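You operate a simulated robot arm through the tools that you are given. There is no shell and no other tool.

You are at the controls of a simulated robot arm. One attempt, no reset.

## Task
Give the pink disc one full pump of glue under the spout.
Fine: leave it in the ring of the purple plate, back at LOAD, with the valve shut; no second pump, spill none, the other discs stay dry.

It is judged by the outcome, as a careful person would: the job done as asked, and still so three seconds after it is handed in. It fails if anything else is knocked over, pushed out of place, dropped, spilled or broken.

## Robot
A 7-joint arm with a two-finger parallel gripper, fixed in place. Base frame: the origin is at the foot of the arm, x ahead of it, y to its left, z up; the work surface is at about z = 840. Readings come in mm, degrees, newtons and seconds.
Its first joint turns from -149.0 to 149.0 degrees. Payload 3.43 kg.
The tool frame sits at the grasp point between the pads (the TCP): z along the fingers, y along the line on which they close. The tips reach 30 mm beyond it. Largest opening 94 mm; finger width 28, thickness 10; the body of the gripper, 50 by 96 mm, starts 55 mm behind the TCP.
Orientation is that of the tool frame in the base frame, as [roll, pitch, yaw] about the fixed x, y, z axes, in that order (R = Rz(yaw) Ry(pitch) Rx(roll)). With the fingers straight down and closing along the base's y, the tool's x points along the base's -x, its y along +y and its z along -z.

## Interface
- The arm moves only by the tool apply_moves. Its argument "increments" is one flat list of numbers, 7 for each row, row after row: the turn, a rotation vector about the tool's x, y, z in units of 5 degrees (1.0 is 5 degrees), then the shift along the tool's x, y, z in units of 30 mm (1.0 is 30 mm), then the opening, from 0 (shut) to 1 (fully open). In form: [wx, wy, wz, dx, dy, dz, gripper, wx, wy, wz, dx, dy, dz, gripper, ...]. A call has 1 to 20 rows; each row shifts and turns the commanded pose from where the row before left it, along the tool's axes as they then stand. A call with a number of a shift or a turn outside -1 to 1 is refused whole. Rows are played at 5 a second. More than 50 mm and 8.6 degrees between two rows, or a gripper value outside its range, and nothing of the call is played. Where a pose cannot be reached the arm comes as near as it can. A force on the tool above 50 N (or 10 N above the force at the start of the call, whichever is more), or a blocked arm, ends the call early, and 0.2 s more pass. The fingers move at their own pace (about 45 mm/s each) and stop on an object; they squeeze with about 32 N. The grip force told is the motor's: it shows also when the fingers shut on nothing. Time passes only in rows, and 0.2 s behind the last, so rows that do not move let the fingers close. The reply holds the time, the measured pose of the TCP, the force on the tool along the base axes, the opening and the grip force, in the units named above and with some noise, with the torque about the TCP (base axes, N m) and any sound that the robot's microphone picked up.
- Cameras (640 x 400 px; columns grow to the right, rows downward): "scene" is fixed at [397.9, -517.1, 1449]; the picture's right is [-0.31, -0.95, 0.00], its down [-0.68, 0.22, -0.70] and it looks along [0.66, -0.22, -0.72] (base axes); focal length 227 px, centre (320, 200). "wrist" rides on the gripper at [76, 14, -103] in the tool frame; the picture's right is [-0.18, 0.98, 0.00], its down [-0.75, -0.14, -0.64] and it looks along [-0.63, -0.12, 0.77] (tool axes); focal length 243 px, centre (320, 200). There is no depth. A picture from a camera that has moved, and an enlarged one, comes with that camera's place and axes in the base frame and with its lens. The place of the scene camera against the robot may be out by one fixed shift of up to 25 mm in any direction.
- grab_frame(camera): a new picture of that camera. No time passes.
- zoom(camera, box): a new picture of the part [left, top, right, bottom] of that camera's present view, enlarged. No time passes.
- job_done(): hands the job in; it is judged then, once.

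Nothing tells you positions but the pictures and the camera data. Unless the task says otherwise, let go and move clear before handing in.

The tools are called after "Emit:" as name(argument=value, ...) on one line, values as JSON. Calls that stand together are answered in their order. apply_moves: Moves the arm, as the interface text tells. Its arguments: {"type":"object","properties":{"increments":{"type":"array","items":{"type":"number"}}},"required":["increments"]} The other tools are called the same way: grab_frame (camera) takes a picture; zoom (camera, box) takes an enlarged picture of a part of a camera's view; job_done () hands the job in.

At the start:

```text
time: 0.0
tool_pos: [777.8, -608.7, 1249.3]
ee_rot: [-179.8, 0.1, -180.0]
ft_force: [-0.5, 0.5, -0.5]
wrist_torque: [-0.01, 0.01, -0.02]
gripper_width: 94.2
gripper_force: 0.1
```

scene: 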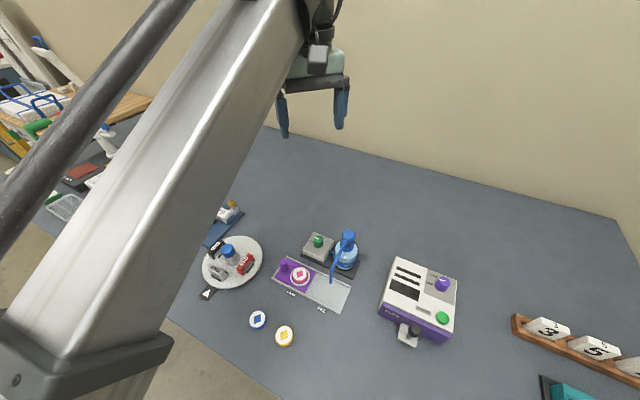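
wrist: 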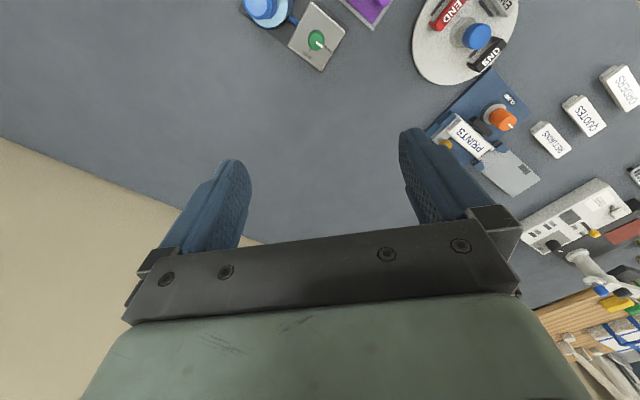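

I see a desk with a purple plate on a track holding the pink disc, a blue glue bottle with a spout, and a green knob on a grey box. I'll zoom in on the glue station to understand it before I move.

Emit:
zoom(camera="scene", box=[240, 220, 400, 320])

Emit:
zoom(camera="scene", box=[180, 200, 480, 388])

Emit:
zoom(camera="wrist", box=[220, 0, 420, 125])

```text
4.00 times, centred on (320, 270) of scene
camera zoom: at [397.9, -517.1, 1449.0], right [-0.31, -0.95, 0.0], down [-0.68, 0.22, -0.7], along [0.66, -0.22, -0.72], focal length 908 px, centre (320, -80)
```

zoom: 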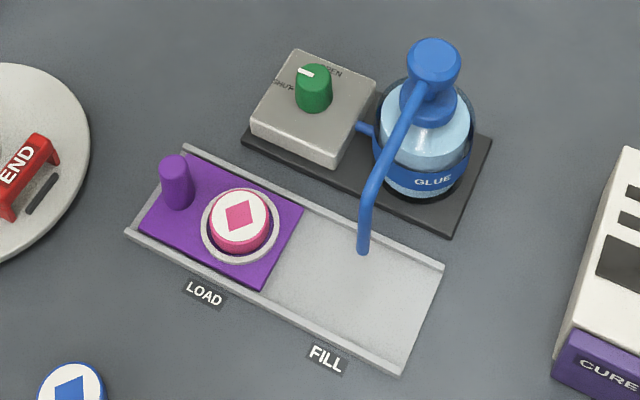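

```text
2.13 times, centred on (330, 294) of scene
camera zoom: at [397.9, -517.1, 1449.0], right [-0.31, -0.95, 0.0], down [-0.68, 0.22, -0.7], along [0.66, -0.22, -0.72], focal length 483 px, centre (299, 0)
```

zoom: 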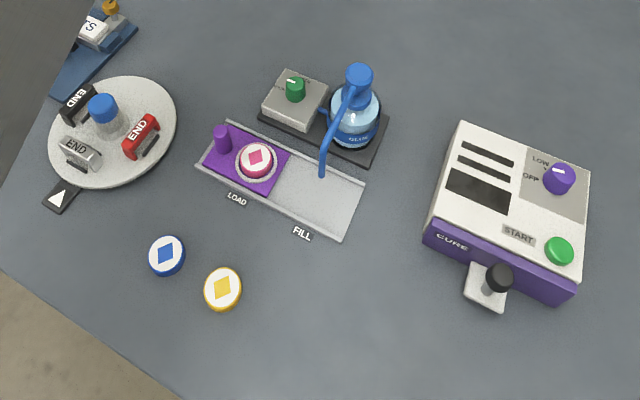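

```text
3.20 times, centred on (320, 62) of wrist
camera zoom: at [701.8, -595.2, 1351.7], right [0.18, 0.98, 0.0], down [0.75, -0.14, 0.64], along [0.63, -0.12, -0.77], focal length 776 px, centre (320, 640)
```

zoom: 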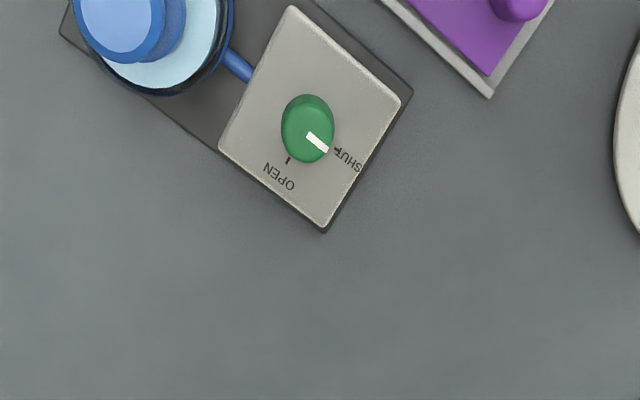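

I see the pink disc already sitting in the ring of the purple plate at LOAD, with the valve knob at SHUT, and the bottle with its pump head and spout over FILL. I'll move the gripper back in x at the present height so the wrist camera looks onto the station.

Emit:
apply_moves(increments=[0, 0, 0, 0.95, 0, 0, 1, 0, 0, 0, 0.95, 0, 0, 1, 0, 0, 0, 0.95, 0, 0, 1, 0, 0, 0, 0.95, 0, 0, 1, 0, 0, 0, 0.95, 0, 0, 1, 0, 0, 0, 0, 0, 0, 1])

Emit:
grab_frame(camera="wrist")

Emit:
grab_frame(camera="scene")

```text
time: 1.4
tool_pos: [645.7, -620.8, 1218.5]
ee_rot: [-179.4, 0.6, -180.0]
ft_force: [0.4, -1.1, -0.6]
wrist_torque: [-0.02, 0.03, 0.01]
gripper_width: 94.2
gripper_force: 0.1
out of reach, approached as far as the arm can: row 2, 3, 4, 5
```

```text
taken
camera wrist: at [568.4, -604.8, 1320.6], right [0.18, 0.98, -0.01], down [0.75, -0.13, 0.65], along [0.64, -0.13, -0.76], focal length 243 px, centre (320, 200)
```

wrist: 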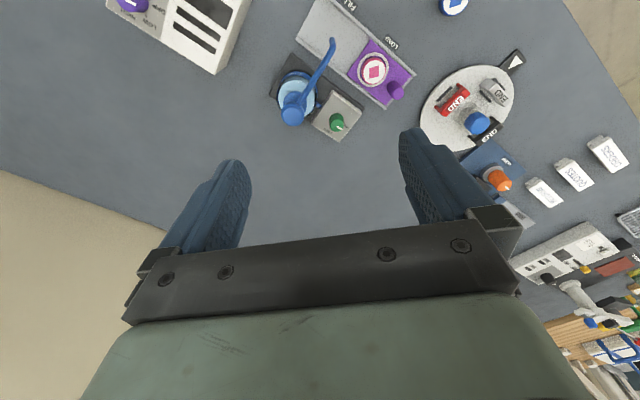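

```text
taken
```

scene: 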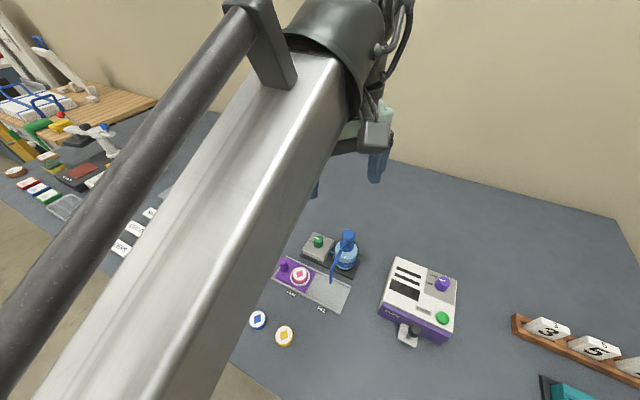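

The wrist camera now sees the whole station. I'll zoom in to get positions.

Emit:
zoom(camera="wrist", box=[250, 0, 450, 150])

Emit:
zoom(camera="wrist", box=[260, 40, 380, 150])

Emit:
zoom(camera="wrist", box=[290, 0, 420, 110])

Emit:
zoom(camera="scene", box=[300, 220, 380, 290])

```text
2.67 times, centred on (350, 75) of wrist
camera zoom: at [568.4, -604.8, 1320.6], right [0.18, 0.98, -0.01], down [0.75, -0.13, 0.65], along [0.64, -0.13, -0.76], focal length 647 px, centre (240, 533)
```

zoom: 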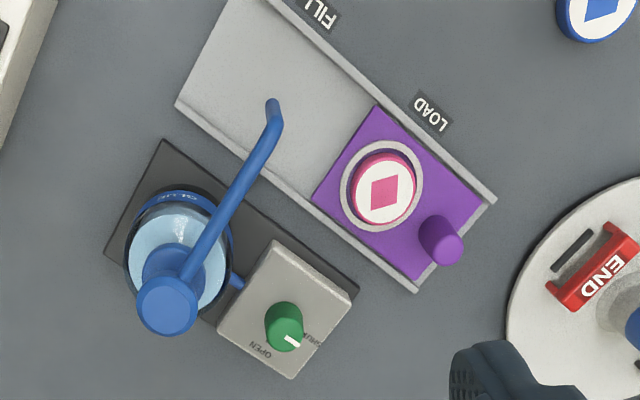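

```text
3.64 times, centred on (320, 95) of wrist
camera zoom: at [568.4, -604.8, 1320.6], right [0.18, 0.98, -0.01], down [0.75, -0.13, 0.65], along [0.64, -0.13, -0.76], focal length 882 px, centre (320, 582)
```

zoom: 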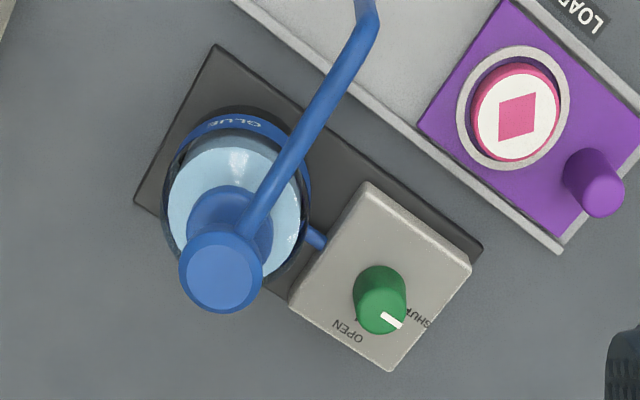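

```text
3.64 times, centred on (355, 55) of wrist
camera zoom: at [568.4, -604.8, 1320.6], right [0.18, 0.98, -0.01], down [0.75, -0.13, 0.65], along [0.64, -0.13, -0.76], focal length 882 px, centre (193, 727)
```

zoom: 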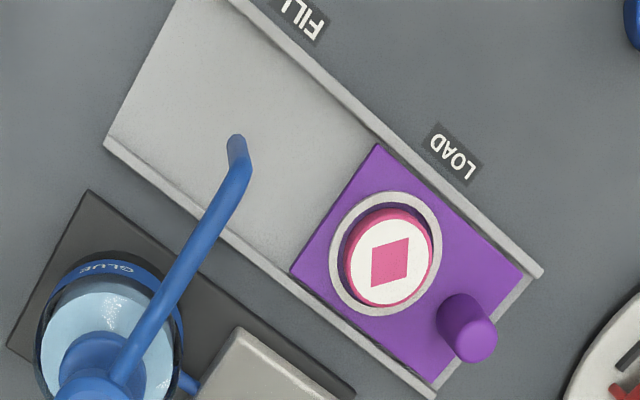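

```text
5.71 times, centred on (340, 255) of scene
camera zoom: at [397.9, -517.1, 1449.0], right [-0.31, -0.95, 0.0], down [-0.68, 0.22, -0.7], along [0.66, -0.22, -0.72], focal length 1296 px, centre (206, -114)
```

zoom: 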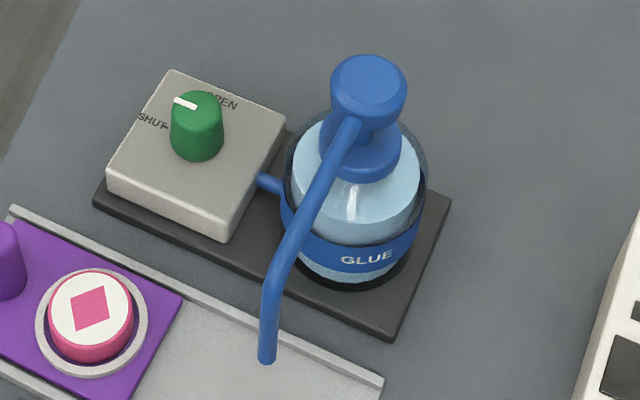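

The estimates agree well. The knob top is near (752, -612, 897), the peg of the purple plate near (724, -502, 880), the pump head near (692, -670, 973) and the spout tip near (621, -601, 899). The track runs at 45°. I'll come lower over the station for a closer look.

Emit:
apply_moves(increments=[0, 0, 0, -0.3, 0.4, 0.92, 1, 0, 0, 0, -0.3, 0.4, 0.92, 1, 0, 0, 0, -0.3, 0.4, 0.92, 1, 0, 0, 0, -0.3, 0.4, 0.92, 1, 0, 0, 0, -0.3, 0.4, 0.92, 1, 0, 0, 0, 0, 0, 0, 1])

Emit:
grab_frame(camera="wrist")

Emit:
grab_frame(camera="scene")

```text
time: 2.8
tool_pos: [690.6, -559.5, 1083.2]
ee_rot: [-179.9, 0.2, -180.0]
ft_force: [-0.4, -0.6, -0.3]
wrist_torque: [-0.01, 0.0, 0.0]
gripper_width: 94.0
gripper_force: 0.0
```

```text
taken
camera wrist: at [615.1, -545.4, 1185.4], right [0.18, 0.98, 0.0], down [0.75, -0.14, 0.64], along [0.63, -0.12, -0.77], focal length 243 px, centre (320, 200)
```

wrist: 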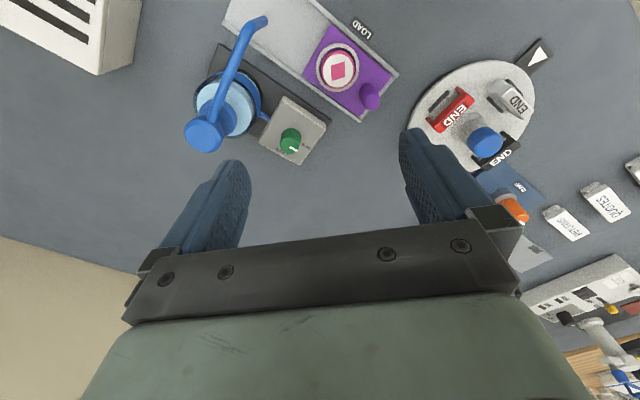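

```text
taken
```

scene: 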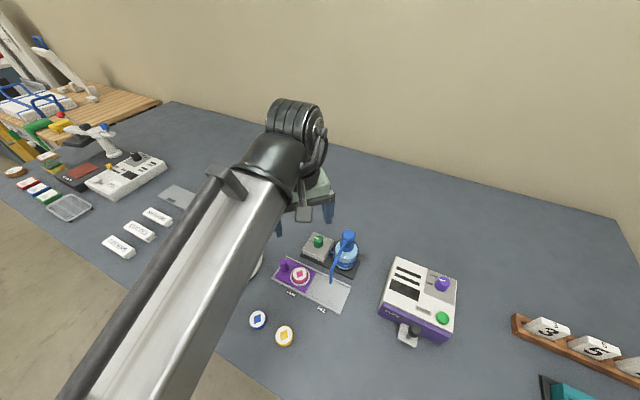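

The move landed as asked and the view is closer. I'll zoom in for accurate positions of the peg, knob marks, pump head and spout.

Emit:
zoom(camera="wrist", box=[290, 10, 410, 130])

Emit:
zoom(camera="wrist", box=[240, 85, 340, 175])

Emit:
zoom(camera="wrist", box=[170, 0, 290, 160])

Emit:
zoom(camera="scene", box=[260, 250, 360, 320])

```text
3.33 times, centred on (350, 70) of wrist
camera zoom: at [615.1, -545.4, 1185.4], right [0.18, 0.98, 0.0], down [0.75, -0.14, 0.64], along [0.63, -0.12, -0.77], focal length 809 px, centre (220, 633)
```

zoom: 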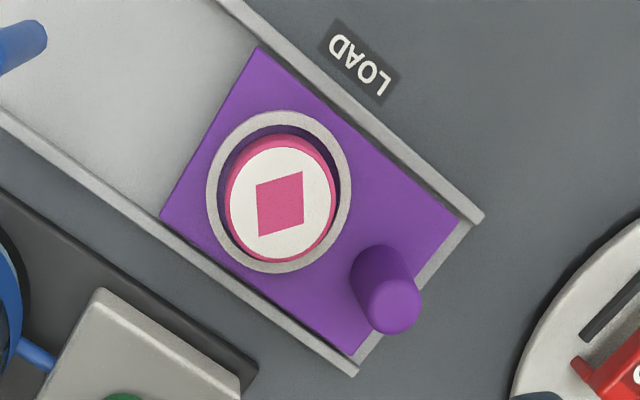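

```text
4.44 times, centred on (290, 130) of wrist
camera zoom: at [615.1, -545.4, 1185.4], right [0.18, 0.98, 0.0], down [0.75, -0.14, 0.64], along [0.63, -0.12, -0.77], focal length 1078 px, centre (453, 511)
```

zoom: 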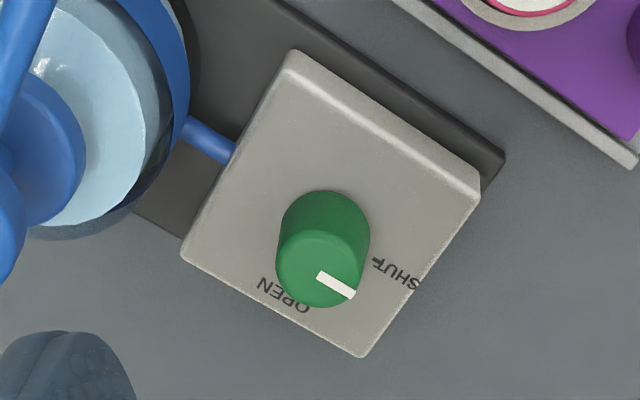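

```text
2.50 times, centred on (230, 80) of wrist
camera zoom: at [615.1, -545.4, 1185.4], right [0.18, 0.98, 0.0], down [0.75, -0.14, 0.64], along [0.63, -0.12, -0.77], focal length 606 px, centre (545, 500)
```

zoom: 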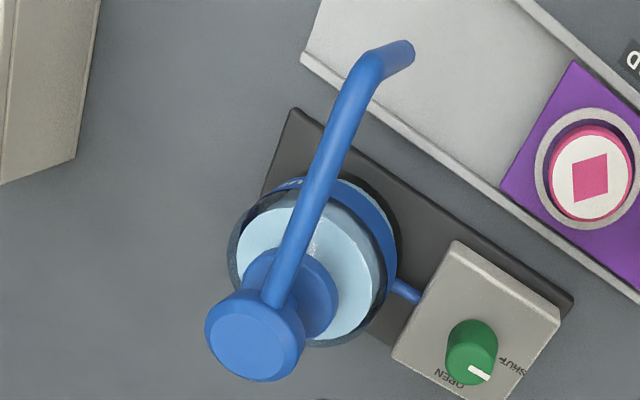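

```text
5.71 times, centred on (310, 285) of scene
camera zoom: at [397.9, -517.1, 1449.0], right [-0.31, -0.95, 0.0], down [-0.68, 0.22, -0.7], along [0.66, -0.22, -0.72], focal length 1296 px, centre (377, -286)
```

zoom: 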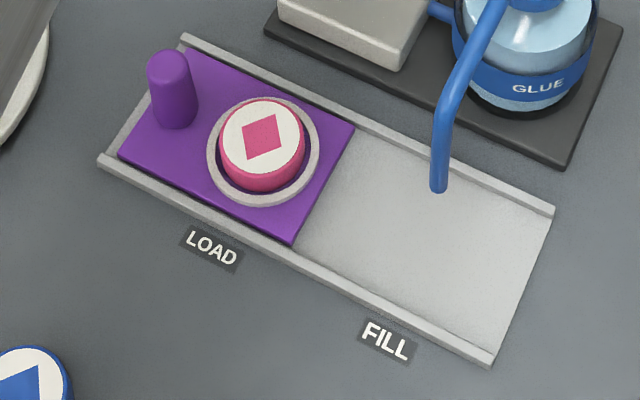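

The station geometry is now clear. The track runs toward (-0.707, -0.707), FILL is about 90 mm from LOAD, and SHUT to OPEN is a 90° clockwise turn seen from above. The spout's horizontal arm sits at about z 955, so I want the camera on the far side from it. I'll turn the wrist here at a safe height to check that this orientation can be reached.

Emit:
apply_moves(increments=[0, 0, 1, 0, 0, 0, 1, 0, 0, 1, 0, 0, 0, 1, 0, 0, 1, 0, 0, 0, 1, 0, 0, 1, 0, 0, 0, 1, 0, 0, 1, 0, 0, 0, 1, 0, 0, 1, 0, 0, 0, 1, 0, 0, 1, 0, 0, 0, 1, 0, 0, 1, 0, 0, 0, 1, 0, 0, 1, 0, 0, 0, 1, 0, 0, 1, 0, 0, 0, 1, 0, 0, 1, 0, 0, 0, 1, 0, 0, 1, 0, 0, 0, 1, 0, 0, 1, 0, 0, 0, 1, 0, 0, 1, 0, 0, 0, 1, 0, 0, 0, 0, 0, 0, 1])

```text
time: 6.0
tool_pos: [690.3, -558.3, 1081.7]
ee_rot: [179.9, 0.2, 110.0]
ft_force: [0.0, -0.1, -0.6]
wrist_torque: [0.04, 0.03, 0.03]
gripper_width: 94.2
gripper_force: 0.0
```

The wrist turned 70° with no trouble. I'll go on to yaw 45.

Emit:
apply_moves(increments=[0, 0, 1, 0, 0, 0, 1, 0, 0, 1, 0, 0, 0, 1, 0, 0, 1, 0, 0, 0, 1, 0, 0, 1, 0, 0, 0, 1, 0, 0, 1, 0, 0, 0, 1, 0, 0, 1, 0, 0, 0, 1, 0, 0, 1, 0, 0, 0, 1, 0, 0, 1, 0, 0, 0, 1, 0, 0, 1, 0, 0, 0, 1, 0, 0, 1, 0, 0, 0, 1, 0, 0, 1, 0, 0, 0, 1, 0, 0, 1, 0, 0, 0, 1, 0, 0, 1, 0, 0, 0, 1, 0, 0, 0, 0, 0, 0, 1])

Emit:
grab_frame(camera="wrist")

Emit:
grab_frame(camera="scene")

```text
time: 9.0
tool_pos: [689.7, -558.6, 1081.4]
ee_rot: [179.9, 0.0, 45.0]
ft_force: [0.5, -0.1, 0.6]
wrist_torque: [-0.04, -0.01, 0.03]
gripper_width: 93.9
gripper_force: 0.0
```

```text
taken
camera wrist: at [754.7, -515.8, 1185.2], right [0.56, -0.83, 0.0], down [-0.63, -0.43, 0.64], along [-0.53, -0.36, -0.77], focal length 243 px, centre (320, 200)
```

wrist: 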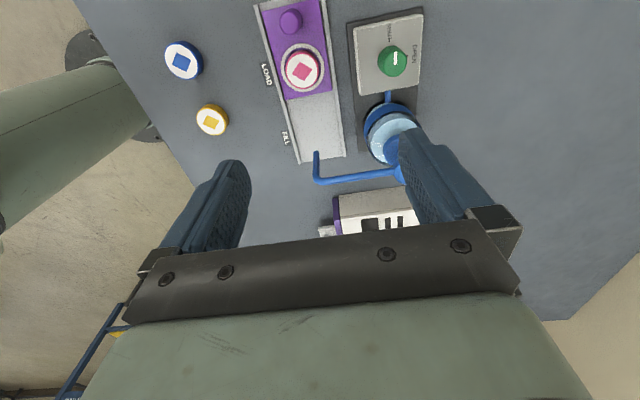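

```text
taken
```

scene: 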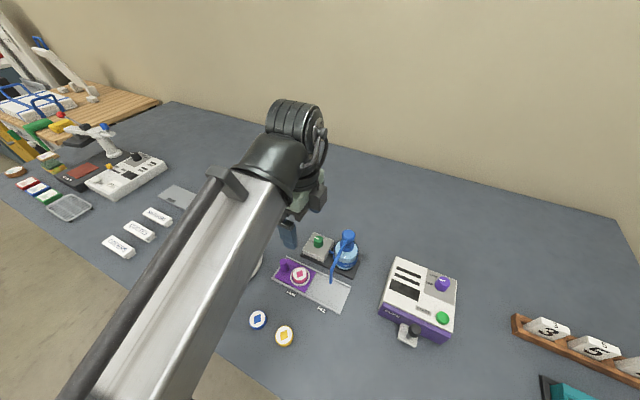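

Yaw 45 is reachable and the camera is on the side away from the spout. I'll zoom in this view to cross-check the peg, knob and pump positions before going down.

Emit:
zoom(camera="wrist", box=[240, 0, 360, 110])

Emit:
zoom(camera="wrist", box=[340, 0, 440, 100])

Emit:
zoom(camera="wrist", box=[260, 80, 430, 200])

```text
3.64 times, centred on (300, 55) of wrist
camera zoom: at [754.7, -515.8, 1185.2], right [0.56, -0.83, 0.0], down [-0.63, -0.43, 0.64], along [-0.53, -0.36, -0.77], focal length 882 px, centre (393, 727)
```

zoom: 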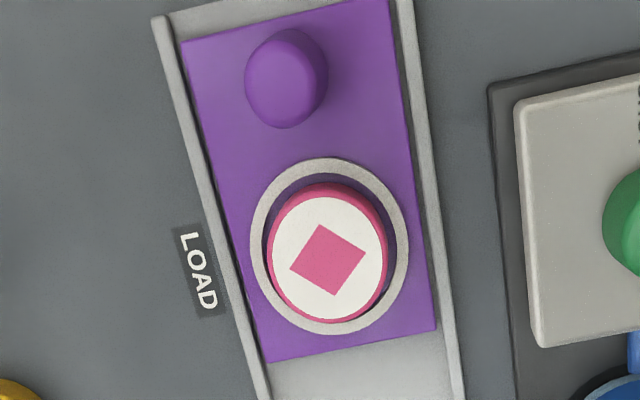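

```text
4.00 times, centred on (390, 50) of wrist
camera zoom: at [754.7, -515.8, 1185.2], right [0.56, -0.83, 0.0], down [-0.63, -0.43, 0.64], along [-0.53, -0.36, -0.77], focal length 970 px, centre (40, 800)
```

zoom: 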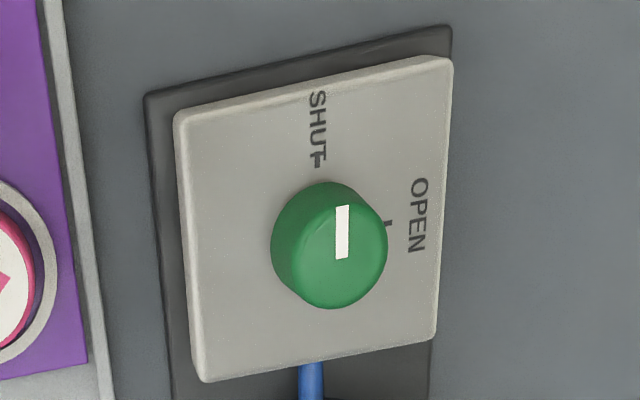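

```text
3.33 times, centred on (345, 140) of wrist
camera zoom: at [754.7, -515.8, 1185.2], right [0.56, -0.83, 0.0], down [-0.63, -0.43, 0.64], along [-0.53, -0.36, -0.77], focal length 809 px, centre (237, 400)
```

zoom: 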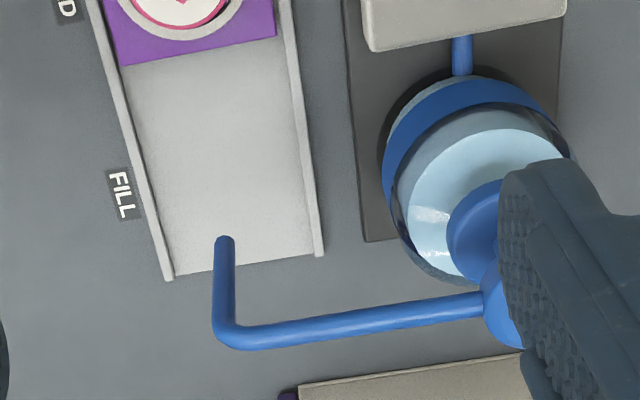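

The peg estimate is confirmed at (722, -502) with its top near z 884 and the plate top near z 847. The disc needs to travel about 91 mm to sit under the spout. I'll move above the peg and narrow the fingers.

Emit:
apply_moves(increments=[0, 0, 0, 0.699, -0.191, 0, 0.55, 0, 0, 0, 0.699, -0.191, 0, 0.55, 0, 0, 0, 0.699, -0.191, 0, 0.55, 0, 0, 0, 0, 0, 0.9, 0.55, 0, 0, 0, 0, 0, 0.9, 0.55, 0, 0, 0, 0, 0, 0.9, 0.55, 0, 0, 0, 0, 0, 0.9, 0.55, 0, 0, 0, 0, 0, 0, 0.55])

Emit:
grab_frame(camera="wrist")

Emit:
grab_frame(camera="scene")

```text
time: 10.8
tool_pos: [721.8, -504.6, 971.4]
ee_rot: [179.9, 0.1, 45.0]
ft_force: [0.1, 0.4, 0.6]
wrist_torque: [0.0, -0.02, 0.01]
gripper_width: 51.8
gripper_force: 0.0
```

```text
taken
camera wrist: at [786.9, -460.8, 1075.2], right [0.57, -0.82, 0.0], down [-0.63, -0.43, 0.64], along [-0.53, -0.36, -0.77], focal length 243 px, centre (320, 200)
```

wrist: 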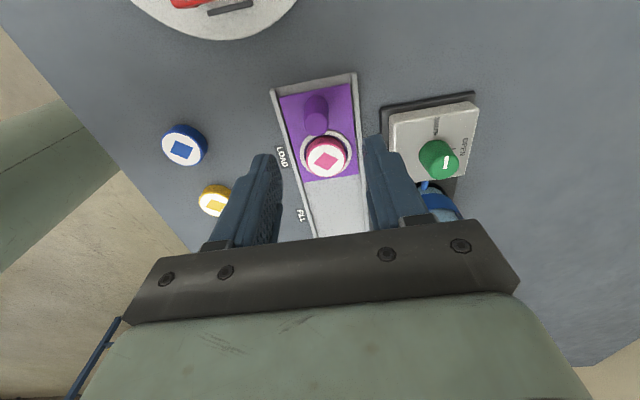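

```text
taken
```

scene: 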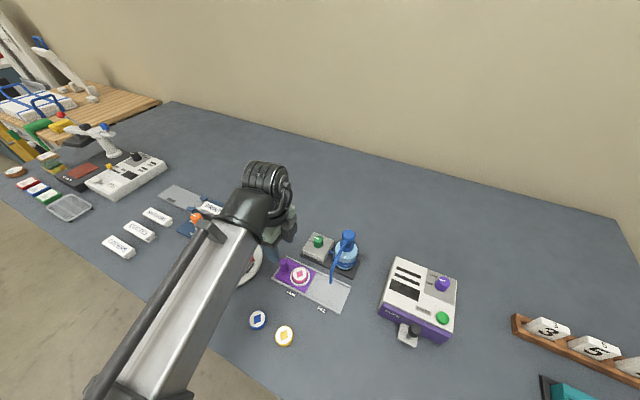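

The gripper is over the peg. I'll zoom in to check the alignment before going down.

Emit:
zoom(camera="wrist", box=[250, 60, 390, 200])

Emit:
zoom(camera="wrist", box=[380, 80, 490, 190])

Emit:
zoom(camera="scene", box=[210, 190, 350, 310])

```text
2.86 times, centred on (320, 130) of wrist
camera zoom: at [786.9, -460.8, 1075.2], right [0.57, -0.82, 0.0], down [-0.63, -0.43, 0.64], along [-0.53, -0.36, -0.77], focal length 693 px, centre (320, 400)
```

zoom: 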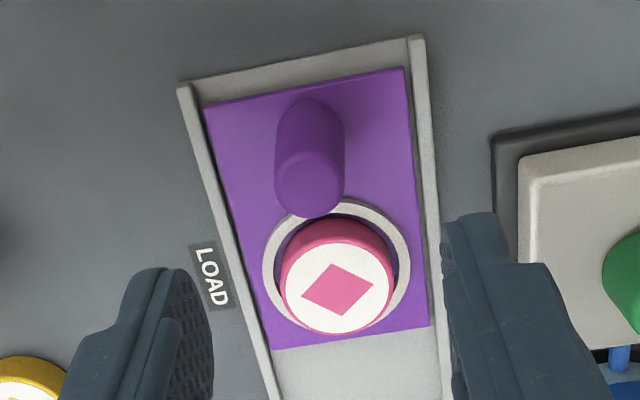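

```text
3.64 times, centred on (435, 135) of wrist
camera zoom: at [786.9, -460.8, 1075.2], right [0.57, -0.82, 0.0], down [-0.63, -0.43, 0.64], along [-0.53, -0.36, -0.77], focal length 882 px, centre (-98, 436)
```

zoom: 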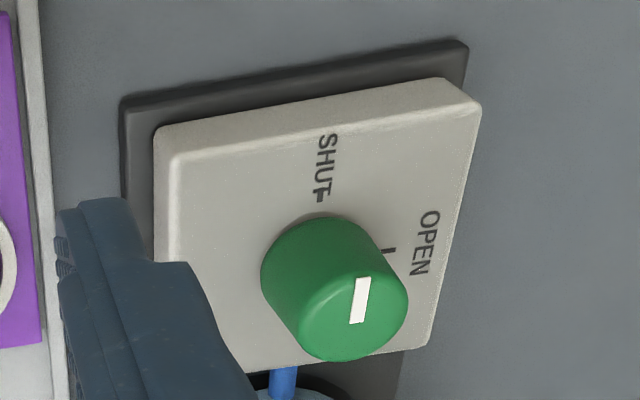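

```text
3.33 times, centred on (280, 250) of scene
camera zoom: at [397.9, -517.1, 1449.0], right [-0.31, -0.95, 0.0], down [-0.68, 0.22, -0.7], along [0.66, -0.22, -0.72], focal length 756 px, centre (453, 33)
```

zoom: 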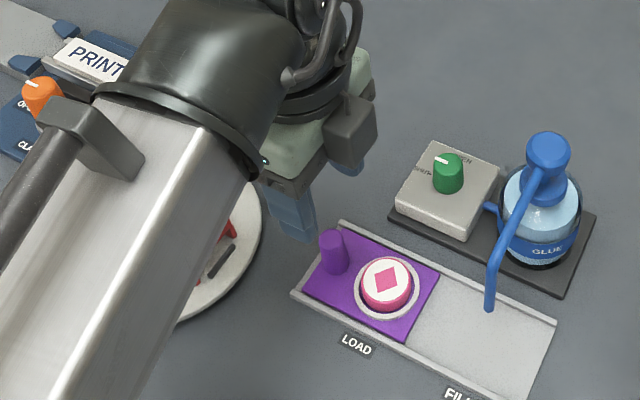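

The peg sits close to centre between the fingers, about 2 mm off across the track. I'll correct that and go down around the peg, staying above the plate.

Emit:
apply_moves(increments=[0, 0, 0, 0.03, -0.063, 0.7, 0.55, 0, 0, 0, 0, 0, 0.7, 0.55, 0, 0, 0, 0, 0, 0.7, 0.55, 0, 0, 0, 0, 0, 0.4, 0.55, 0, 0, 0, 0, 0, 0.2, 0.55, 0, 0, 0, 0, 0, 0, 0.55])

Emit:
grab_frame(camera="wrist")

Emit:
zoom(camera="scene", box=[230, 210, 370, 310])

```text
time: 12.2
tool_pos: [722.2, -500.3, 890.5]
ee_rot: [180.0, 0.0, 44.9]
ft_force: [0.3, 0.9, 0.4]
wrist_torque: [-0.01, -0.01, 0.02]
gripper_width: 51.7
gripper_force: 0.1
```

```text
taken
camera wrist: at [785.9, -457.5, 994.7], right [0.57, -0.82, 0.0], down [-0.63, -0.43, 0.64], along [-0.53, -0.36, -0.77], focal length 243 px, centre (320, 200)
```

wrist: 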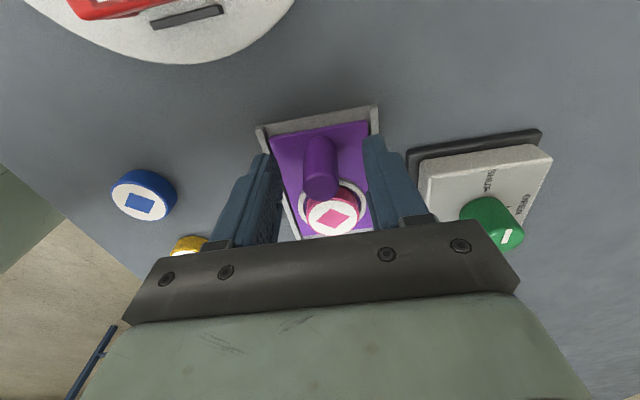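

```text
4.00 times, centred on (300, 260) of scene
camera zoom: at [397.9, -517.1, 1449.0], right [-0.31, -0.95, 0.0], down [-0.68, 0.22, -0.7], along [0.66, -0.22, -0.72], focal length 908 px, centre (400, -40)
```

zoom: 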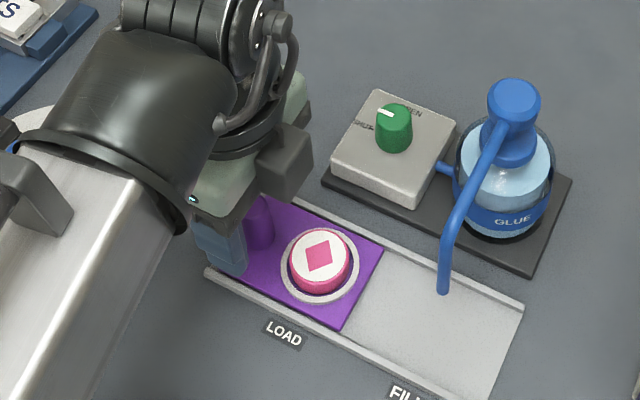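

The peg is centred between the fingers with no contact so far. I'll close on it.

Emit:
apply_moves(increments=[0, 0, 0, 0, 0, 0.1, 0.4, 0, 0, 0, 0, 0, 0, 0.3, 0, 0, 0, 0, 0, 0, 0.2, 0, 0, 0, 0, 0, 0, 0.1, 0, 0, 0, 0, 0, 0, 0.1, 0, 0, 0, 0, 0, 0, 0.1])

Emit:
grab_frame(camera="wrist")

```text
time: 13.6
tool_pos: [720.9, -500.9, 889.5]
ee_rot: [179.9, -0.1, 45.0]
ft_force: [-0.6, -0.7, 0.0]
wrist_torque: [0.0, 0.01, 0.0]
gripper_width: 21.0
gripper_force: 45.4
```

```text
taken
camera wrist: at [785.9, -457.8, 992.5], right [0.57, -0.82, 0.0], down [-0.63, -0.43, 0.64], along [-0.53, -0.36, -0.77], focal length 243 px, centre (320, 200)
```

wrist: 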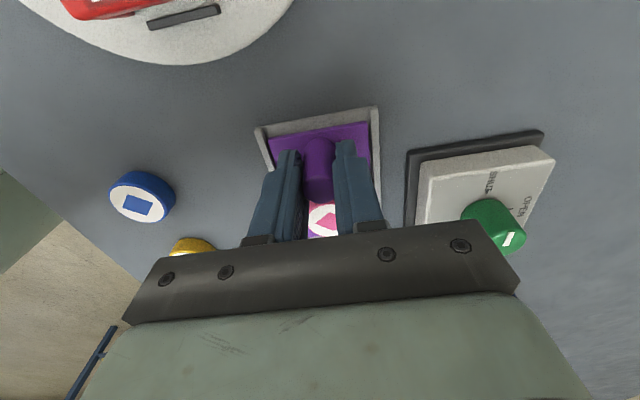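

The peg is held at 21 mm. I'll slide the plate slowly toward FILL, starting with 30 mm.

Emit:
apply_moves(increments=[0, 0, 0, -0.25, 0, 0, 0.1, 0, 0, 0, -0.25, 0, 0, 0.1, 0, 0, 0, -0.25, 0, 0, 0.1, 0, 0, 0, -0.25, 0, 0, 0.1, 0, 0, 0, 0, 0, 0, 0.1])

Emit:
zoom(camera="scene", box=[230, 210, 370, 310])

```text
time: 14.8
tool_pos: [700.7, -522.2, 890.0]
ee_rot: [-179.9, 0.1, 45.1]
ft_force: [-10.5, 9.9, -11.7]
wrist_torque: [0.4, 0.26, -0.04]
gripper_width: 21.1
gripper_force: 45.2
```

```text
4.00 times, centred on (300, 260) of scene
camera zoom: at [397.9, -517.1, 1449.0], right [-0.31, -0.95, 0.0], down [-0.68, 0.22, -0.7], along [0.66, -0.22, -0.72], focal length 908 px, centre (400, -40)
```

zoom: 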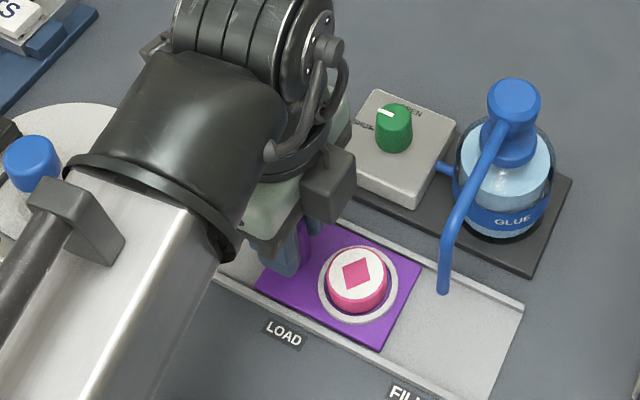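

The plate is sliding with the disc in its ring. There is a small side load of about 14 N, so my path is slightly off the rail line. I'll ease that off and go on.

Emit:
apply_moves(increments=[0, 0, 0, 0, -0.03, 0.02, 0.1, 0, 0, 0, 0, 0, 0, 0.1])

```text
time: 15.4
tool_pos: [701.1, -522.6, 888.8]
ee_rot: [179.9, -0.1, 45.0]
ft_force: [-9.3, 8.9, -4.6]
wrist_torque: [0.3, 0.29, 0.01]
gripper_width: 20.8
gripper_force: 44.5
```

Emit:
apply_moves(increments=[0, 0, 0, -0.1, -0.06, 0.015, 0.1, 0, 0, 0, -0.2, 0, 0, 0.1, 0, 0, 0, -0.2, 0, 0, 0.1, 0, 0, 0, 0, 0, 0, 0.1])

```text
time: 16.4
tool_pos: [690.6, -533.0, 888.7]
ee_rot: [179.7, 0.0, 45.0]
ft_force: [11.6, -12.9, 2.1]
wrist_torque: [-0.37, -0.42, -0.02]
gripper_width: 20.9
gripper_force: 45.3
```

Emit:
apply_moves(increments=[0, 0, 0, -0.2, 0.03, 0, 0.1, 0, 0, 0, -0.2, 0, 0, 0.1, 0, 0, 0, -0.2, 0, 0, 0.1, 0, 0, 0, 0, 0, 0, 0.1])

Emit:
zoom(camera="scene", box=[240, 210, 380, 320])

```text
time: 17.4
tool_pos: [676.7, -547.0, 890.3]
ee_rot: [179.5, 0.0, 45.0]
ft_force: [17.0, -17.9, 12.5]
wrist_torque: [-0.5, -0.38, 0.01]
gripper_width: 21.0
gripper_force: 44.9
```

```text
3.64 times, centred on (310, 265) of scene
camera zoom: at [397.9, -517.1, 1449.0], right [-0.31, -0.95, 0.0], down [-0.68, 0.22, -0.7], along [0.66, -0.22, -0.72], focal length 825 px, centre (356, -36)
```

zoom: 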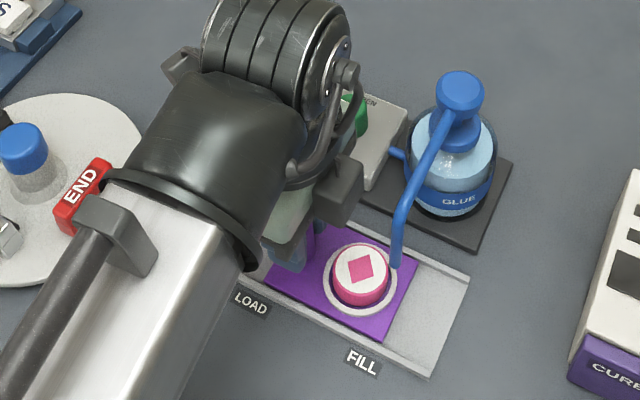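

Emit:
apply_moves(increments=[0, 0, 0, 0, 0.035, -0.025, 0.1, 0, 0, 0, 0, 0, 0, 0.1, 0, 0, 0, 0, 0, 0, 0.1])

```text
time: 18.2
tool_pos: [677.5, -546.7, 889.4]
ee_rot: [179.9, 0.0, 44.9]
ft_force: [12.5, -13.1, -4.1]
wrist_torque: [-0.39, -0.52, -0.02]
gripper_width: 20.9
gripper_force: 45.3
```

Emit:
apply_moves(increments=[0, 0, 0, -0.2, 0.035, 0.005, 0.1, 0, 0, 0, -0.2, 0.01, 0, 0.1, 0, 0, 0, 0, 0, 0, 0.1])

```text
time: 19.0
tool_pos: [669.4, -554.9, 889.5]
ee_rot: [180.0, 0.0, 45.1]
ft_force: [-0.1, 0.0, -6.6]
wrist_torque: [0.15, -0.15, 0.03]
gripper_width: 21.0
gripper_force: 45.5
```

The side load is gone. I'll go on toward the spout and then check alignment.

Emit:
apply_moves(increments=[0, 0, 0, -0.2, 0, 0.015, 0.1, 0, 0, 0, -0.2, 0, 0, 0.1, 0, 0, 0, 0, 0, 0, 0.1])

Emit:
grab_frame(camera="wrist")

Emit:
zoom(camera="scene", box=[270, 220, 370, 320])

```text
time: 19.8
tool_pos: [659.0, -563.0, 888.8]
ee_rot: [179.9, 0.0, 45.0]
ft_force: [-11.4, 10.4, 2.7]
wrist_torque: [0.45, 0.31, -0.03]
gripper_width: 20.9
gripper_force: 44.9
```

```text
taken
camera wrist: at [724.5, -519.7, 992.5], right [0.57, -0.82, 0.0], down [-0.63, -0.43, 0.64], along [-0.53, -0.36, -0.77], focal length 243 px, centre (320, 200)
```

wrist: 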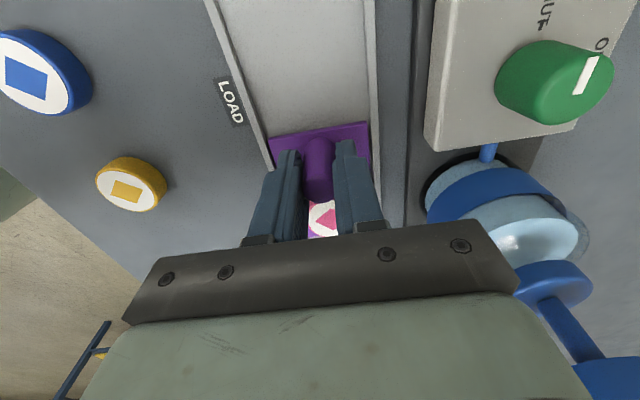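

```text
4.00 times, centred on (320, 270) of scene
camera zoom: at [397.9, -517.1, 1449.0], right [-0.31, -0.95, 0.0], down [-0.68, 0.22, -0.7], along [0.66, -0.22, -0.72], focal length 908 px, centre (320, -80)
```

zoom: 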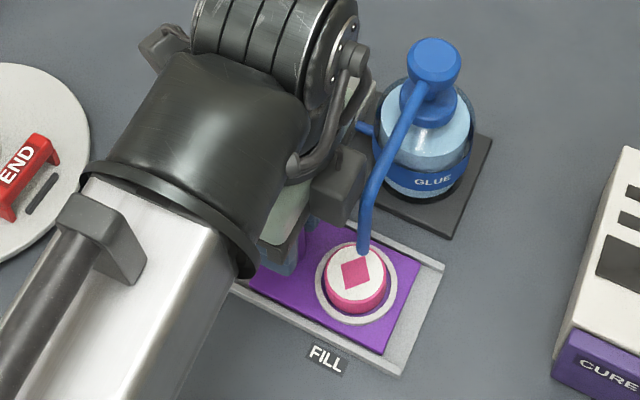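

The disc is almost under the spout, about 3 mm short. I'll nudge the last bit.

Emit:
apply_moves(increments=[0, 0, 0, -0.06, -0.02, 0, 0.1, 0, 0, 0, -0.06, -0.01, 0, 0.1, 0, 0, 0, 0, 0, 0, 0.1])

Emit:
zoom(camera="scene", box=[270, 220, 370, 320])

Emit:
grab_frame(camera="wrist")

```text
time: 20.6
tool_pos: [658.6, -565.6, 889.7]
ee_rot: [179.9, 0.1, 45.1]
ft_force: [-5.9, 10.3, -3.8]
wrist_torque: [-0.03, 0.62, 0.03]
gripper_width: 21.0
gripper_force: 45.2
```

```text
4.00 times, centred on (320, 270) of scene
camera zoom: at [397.9, -517.1, 1449.0], right [-0.31, -0.95, 0.0], down [-0.68, 0.22, -0.7], along [0.66, -0.22, -0.72], focal length 908 px, centre (320, -80)
```

zoom: 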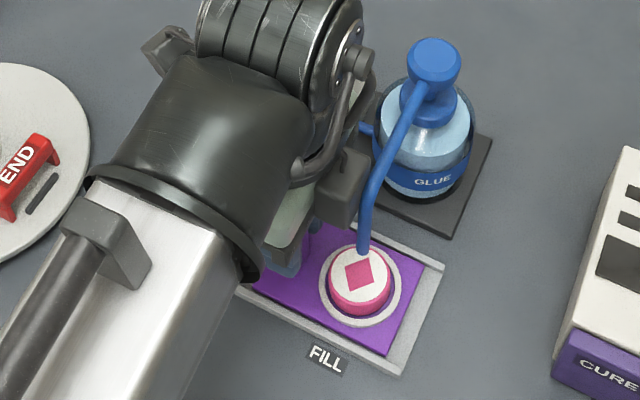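

```text
taken
camera wrist: at [722.3, -521.4, 992.6], right [0.57, -0.82, 0.0], down [-0.63, -0.43, 0.64], along [-0.53, -0.36, -0.77], focal length 243 px, centre (320, 200)
```

wrist: 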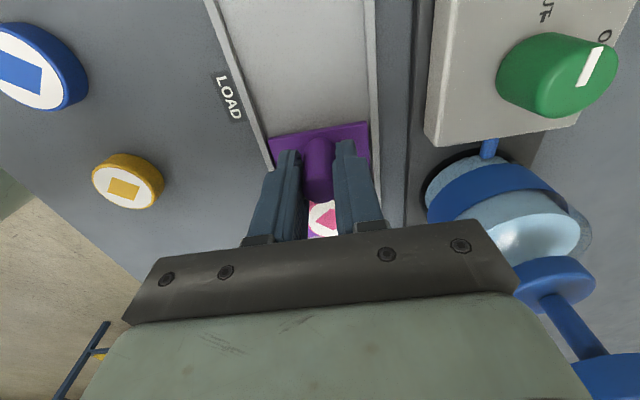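

The disc is now under the spout within about a millimetre. I'll release the peg and rise straight up.

Emit:
apply_moves(increments=[0, 0, 0, 0, 0, 0, 0.55, 0, 0, 0, 0, 0, 0, 0.55, 0, 0, 0, 0, 0, 0, 0.55, 0, 0, 0, 0, 0, -0.5, 0.55, 0, 0, 0, 0, 0, -0.9, 0.55, 0, 0, 0, 0, 0, -0.9, 0.55, 0, 0, 0, 0, 0, -0.9, 0.55, 0, 0, 0, 0, 0, -0.9, 0.55, 0, 0, 0, 0, 0, -0.9, 0.55, 0, 0, 0, 0, 0, -0.9, 0.55, 0, 0, 0, 0, 0, 0, 0.55])

Emit:
grab_frame(camera="wrist")

Emit:
zoom(camera="scene", box=[270, 220, 370, 320])

```text
time: 23.0
tool_pos: [660.1, -564.6, 1067.6]
ee_rot: [179.9, 0.0, 45.1]
ft_force: [-0.7, 0.4, -0.2]
wrist_torque: [0.02, 0.03, -0.02]
gripper_width: 51.7
gripper_force: 0.0
```

```text
taken
camera wrist: at [725.3, -521.0, 1171.1], right [0.57, -0.82, 0.0], down [-0.63, -0.43, 0.64], along [-0.53, -0.36, -0.77], focal length 243 px, centre (320, 200)
```

wrist: 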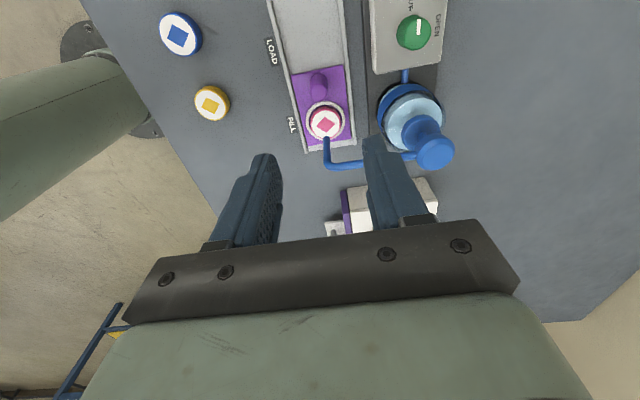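

```text
4.00 times, centred on (320, 270) of scene
camera zoom: at [397.9, -517.1, 1449.0], right [-0.31, -0.95, 0.0], down [-0.68, 0.22, -0.7], along [0.66, -0.22, -0.72], focal length 908 px, centre (320, -80)
```

zoom: 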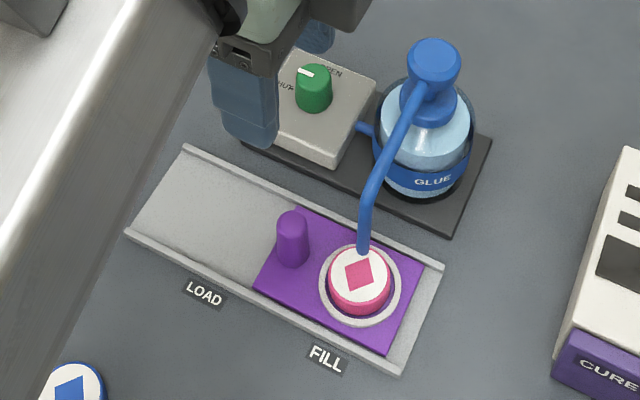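

The plate stays put at FILL. I'll check the spout alignment, pump head and knob from the wrist camera.

Emit:
zoom(camera="wrist", box=[280, 60, 380, 180])

Emit:
zoom(camera="wrist", box=[360, 0, 470, 180])

```text
3.33 times, centred on (330, 120) of wrist
camera zoom: at [725.3, -521.0, 1171.1], right [0.57, -0.82, 0.0], down [-0.63, -0.43, 0.64], along [-0.53, -0.36, -0.77], focal length 809 px, centre (287, 467)
```

zoom: 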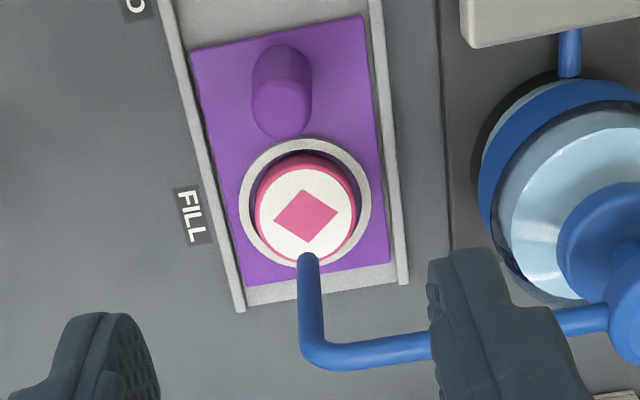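

```text
2.22 times, centred on (415, 90) of wrist
camera zoom: at [725.3, -521.0, 1171.1], right [0.57, -0.82, 0.0], down [-0.63, -0.43, 0.64], along [-0.53, -0.36, -0.77], focal length 539 px, centre (109, 444)
```

zoom: 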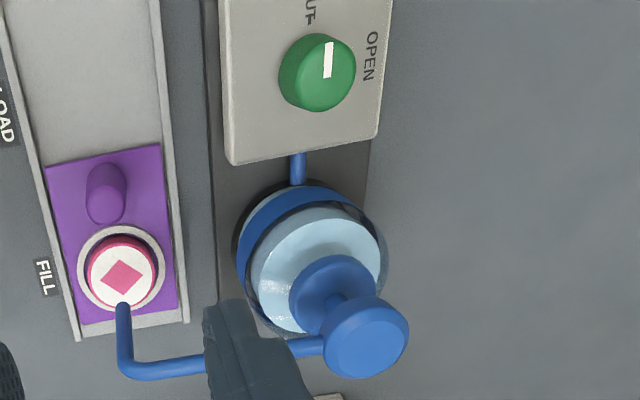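

The spout tip and disc centre line up within about 1.5 mm. Next is the valve: I'll move above the knob at (754.6, -611), then turn the wrist to yaw 135 so I have 90° of turn available.

Emit:
apply_moves(increments=[0, 0, 0, 0.283, 0.83, 0, 0.55, 0, 0, 0, 0.283, 0.83, 0, 0.55, 0, 0, 0, 0.283, 0.83, 0, 0.55, 0, 0, 0, 0.283, 0.83, 0, 0.55, 0, 0, 0, 0, 0, 0, 0.55])

Emit:
apply_moves(increments=[0, 0, -1, 0, 0, 0, 0.55, 0, 0, -1, 0, 0, 0, 0.55, 0, 0, -1, 0, 0, 0, 0.55, 0, 0, -1, 0, 0, 0, 0.55, 0, 0, -1, 0, 0, 0, 0.55, 0, 0, -1, 0, 0, 0, 0.55, 0, 0, -1, 0, 0, 0, 0.55, 0, 0, -1, 0, 0, 0, 0.55, 0, 0, -1, 0, 0, 0, 0.55, 0, 0, -1, 0, 0, 0, 0.55, 0, 0, -1, 0, 0, 0, 0.55, 0, 0, -1, 0, 0, 0, 0.55, 0, 0, -1, 0, 0, 0, 0.55, 0, 0, -1, 0, 0, 0, 0.55, 0, 0, -1, 0, 0, 0, 0.55, 0, 0, -1, 0, 0, 0, 0.55, 0, 0, -1, 0, 0, 0, 0.55, 0, 0, -1, 0, 0, 0, 0.55, 0, 0, 0, 0, 0, 0, 0.55])

Emit:
grab_frame(camera="wrist")

Emit:
grab_frame(camera="scene")

```text
time: 24.2
tool_pos: [751.4, -611.0, 1066.3]
ee_rot: [179.8, 0.1, 45.0]
ft_force: [-0.1, 0.3, 0.4]
wrist_torque: [-0.02, -0.01, 0.02]
gripper_width: 51.9
gripper_force: 0.1
```

```text
time: 28.2
tool_pos: [752.3, -611.3, 1066.7]
ee_rot: [180.0, 0.1, 135.2]
ft_force: [1.1, 0.1, 0.3]
wrist_torque: [-0.02, 0.0, -0.02]
gripper_width: 51.6
gripper_force: 0.1
```

```text
taken
camera wrist: at [708.9, -547.4, 1170.1], right [0.82, 0.57, 0.0], down [0.43, -0.63, 0.64], along [0.36, -0.53, -0.77], focal length 243 px, centre (320, 200)
```

wrist: 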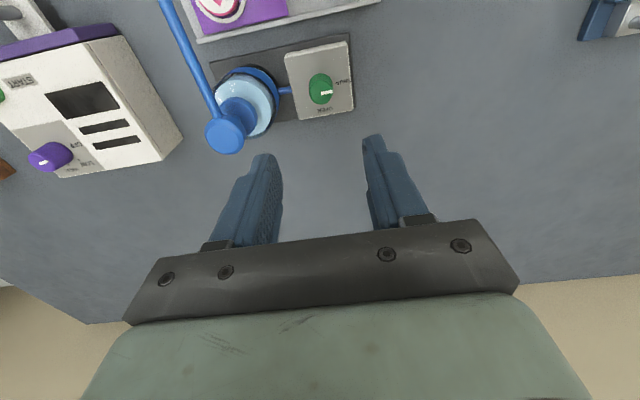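

```text
taken
```

scene: 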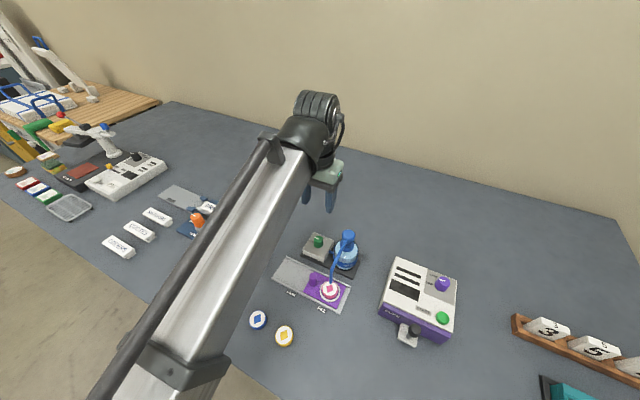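

Above the knob at yaw 135. I'll zoom in to refine the knob position.

Emit:
zoom(camera="wrist", box=[270, 30, 370, 130])

Emit:
zoom(camera="wrist", box=[190, 50, 300, 170])

```text
4.00 times, centred on (320, 80) of wrist
camera zoom: at [708.9, -547.4, 1170.1], right [0.82, 0.57, 0.0], down [0.43, -0.63, 0.64], along [0.36, -0.53, -0.77], focal length 970 px, centre (320, 680)
```

zoom: 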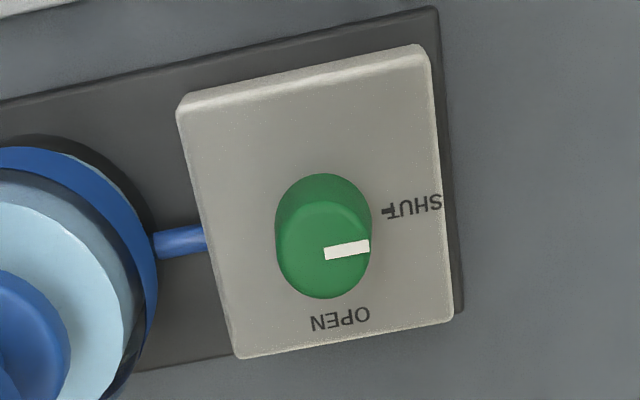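

```text
3.33 times, centred on (245, 110) of wrist
camera zoom: at [708.9, -547.4, 1170.1], right [0.82, 0.57, 0.0], down [0.43, -0.63, 0.64], along [0.36, -0.53, -0.77], focal length 809 px, centre (570, 500)
```

zoom: 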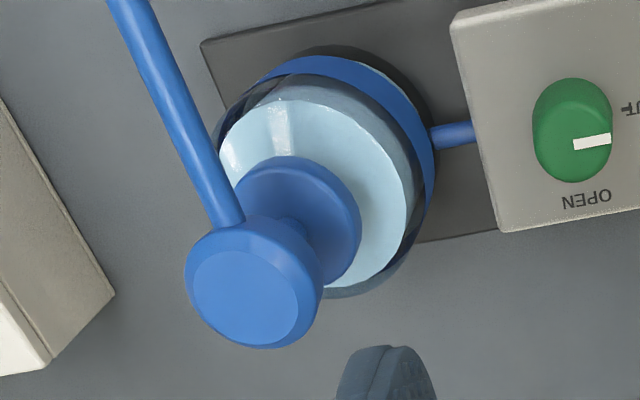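

The knob is at about (754.3, -611) and the box top is near z 874. I'll centre on it and go down most of the way, then check.

Emit:
apply_moves(increments=[0, 0, 0, -0.04, 0.053, 0.85, 0.55, 0, 0, 0, 0, 0, 0.85, 0.55, 0, 0, 0, 0, 0, 0.85, 0.55, 0, 0, 0, 0, 0, 0.85, 0.55, 0, 0, 0, 0, 0, 0.7, 0.55, 0, 0, 0, 0, 0, 0, 0.55])

Emit:
grab_frame(camera="wrist")

Emit:
zoom(camera="scene", box=[260, 200, 380, 300])

```text
time: 29.6
tool_pos: [754.0, -611.4, 943.5]
ee_rot: [-180.0, 0.1, 135.0]
ft_force: [0.4, -0.4, 0.2]
wrist_torque: [0.02, 0.0, 0.02]
gripper_width: 51.8
gripper_force: 0.0
```

```text
taken
camera wrist: at [711.5, -546.7, 1046.7], right [0.82, 0.57, 0.0], down [0.43, -0.63, 0.64], along [0.36, -0.53, -0.76], focal length 243 px, centre (320, 200)
```

wrist: 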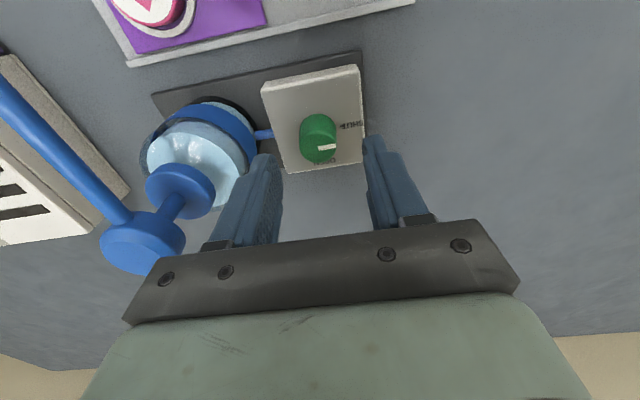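

```text
4.00 times, centred on (320, 250) of scene
camera zoom: at [397.9, -517.1, 1449.0], right [-0.31, -0.95, 0.0], down [-0.68, 0.22, -0.7], along [0.66, -0.22, -0.72], focal length 908 px, centre (320, 0)
```

zoom: 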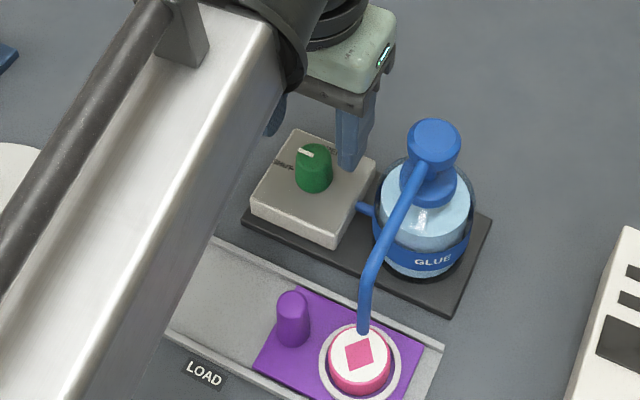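

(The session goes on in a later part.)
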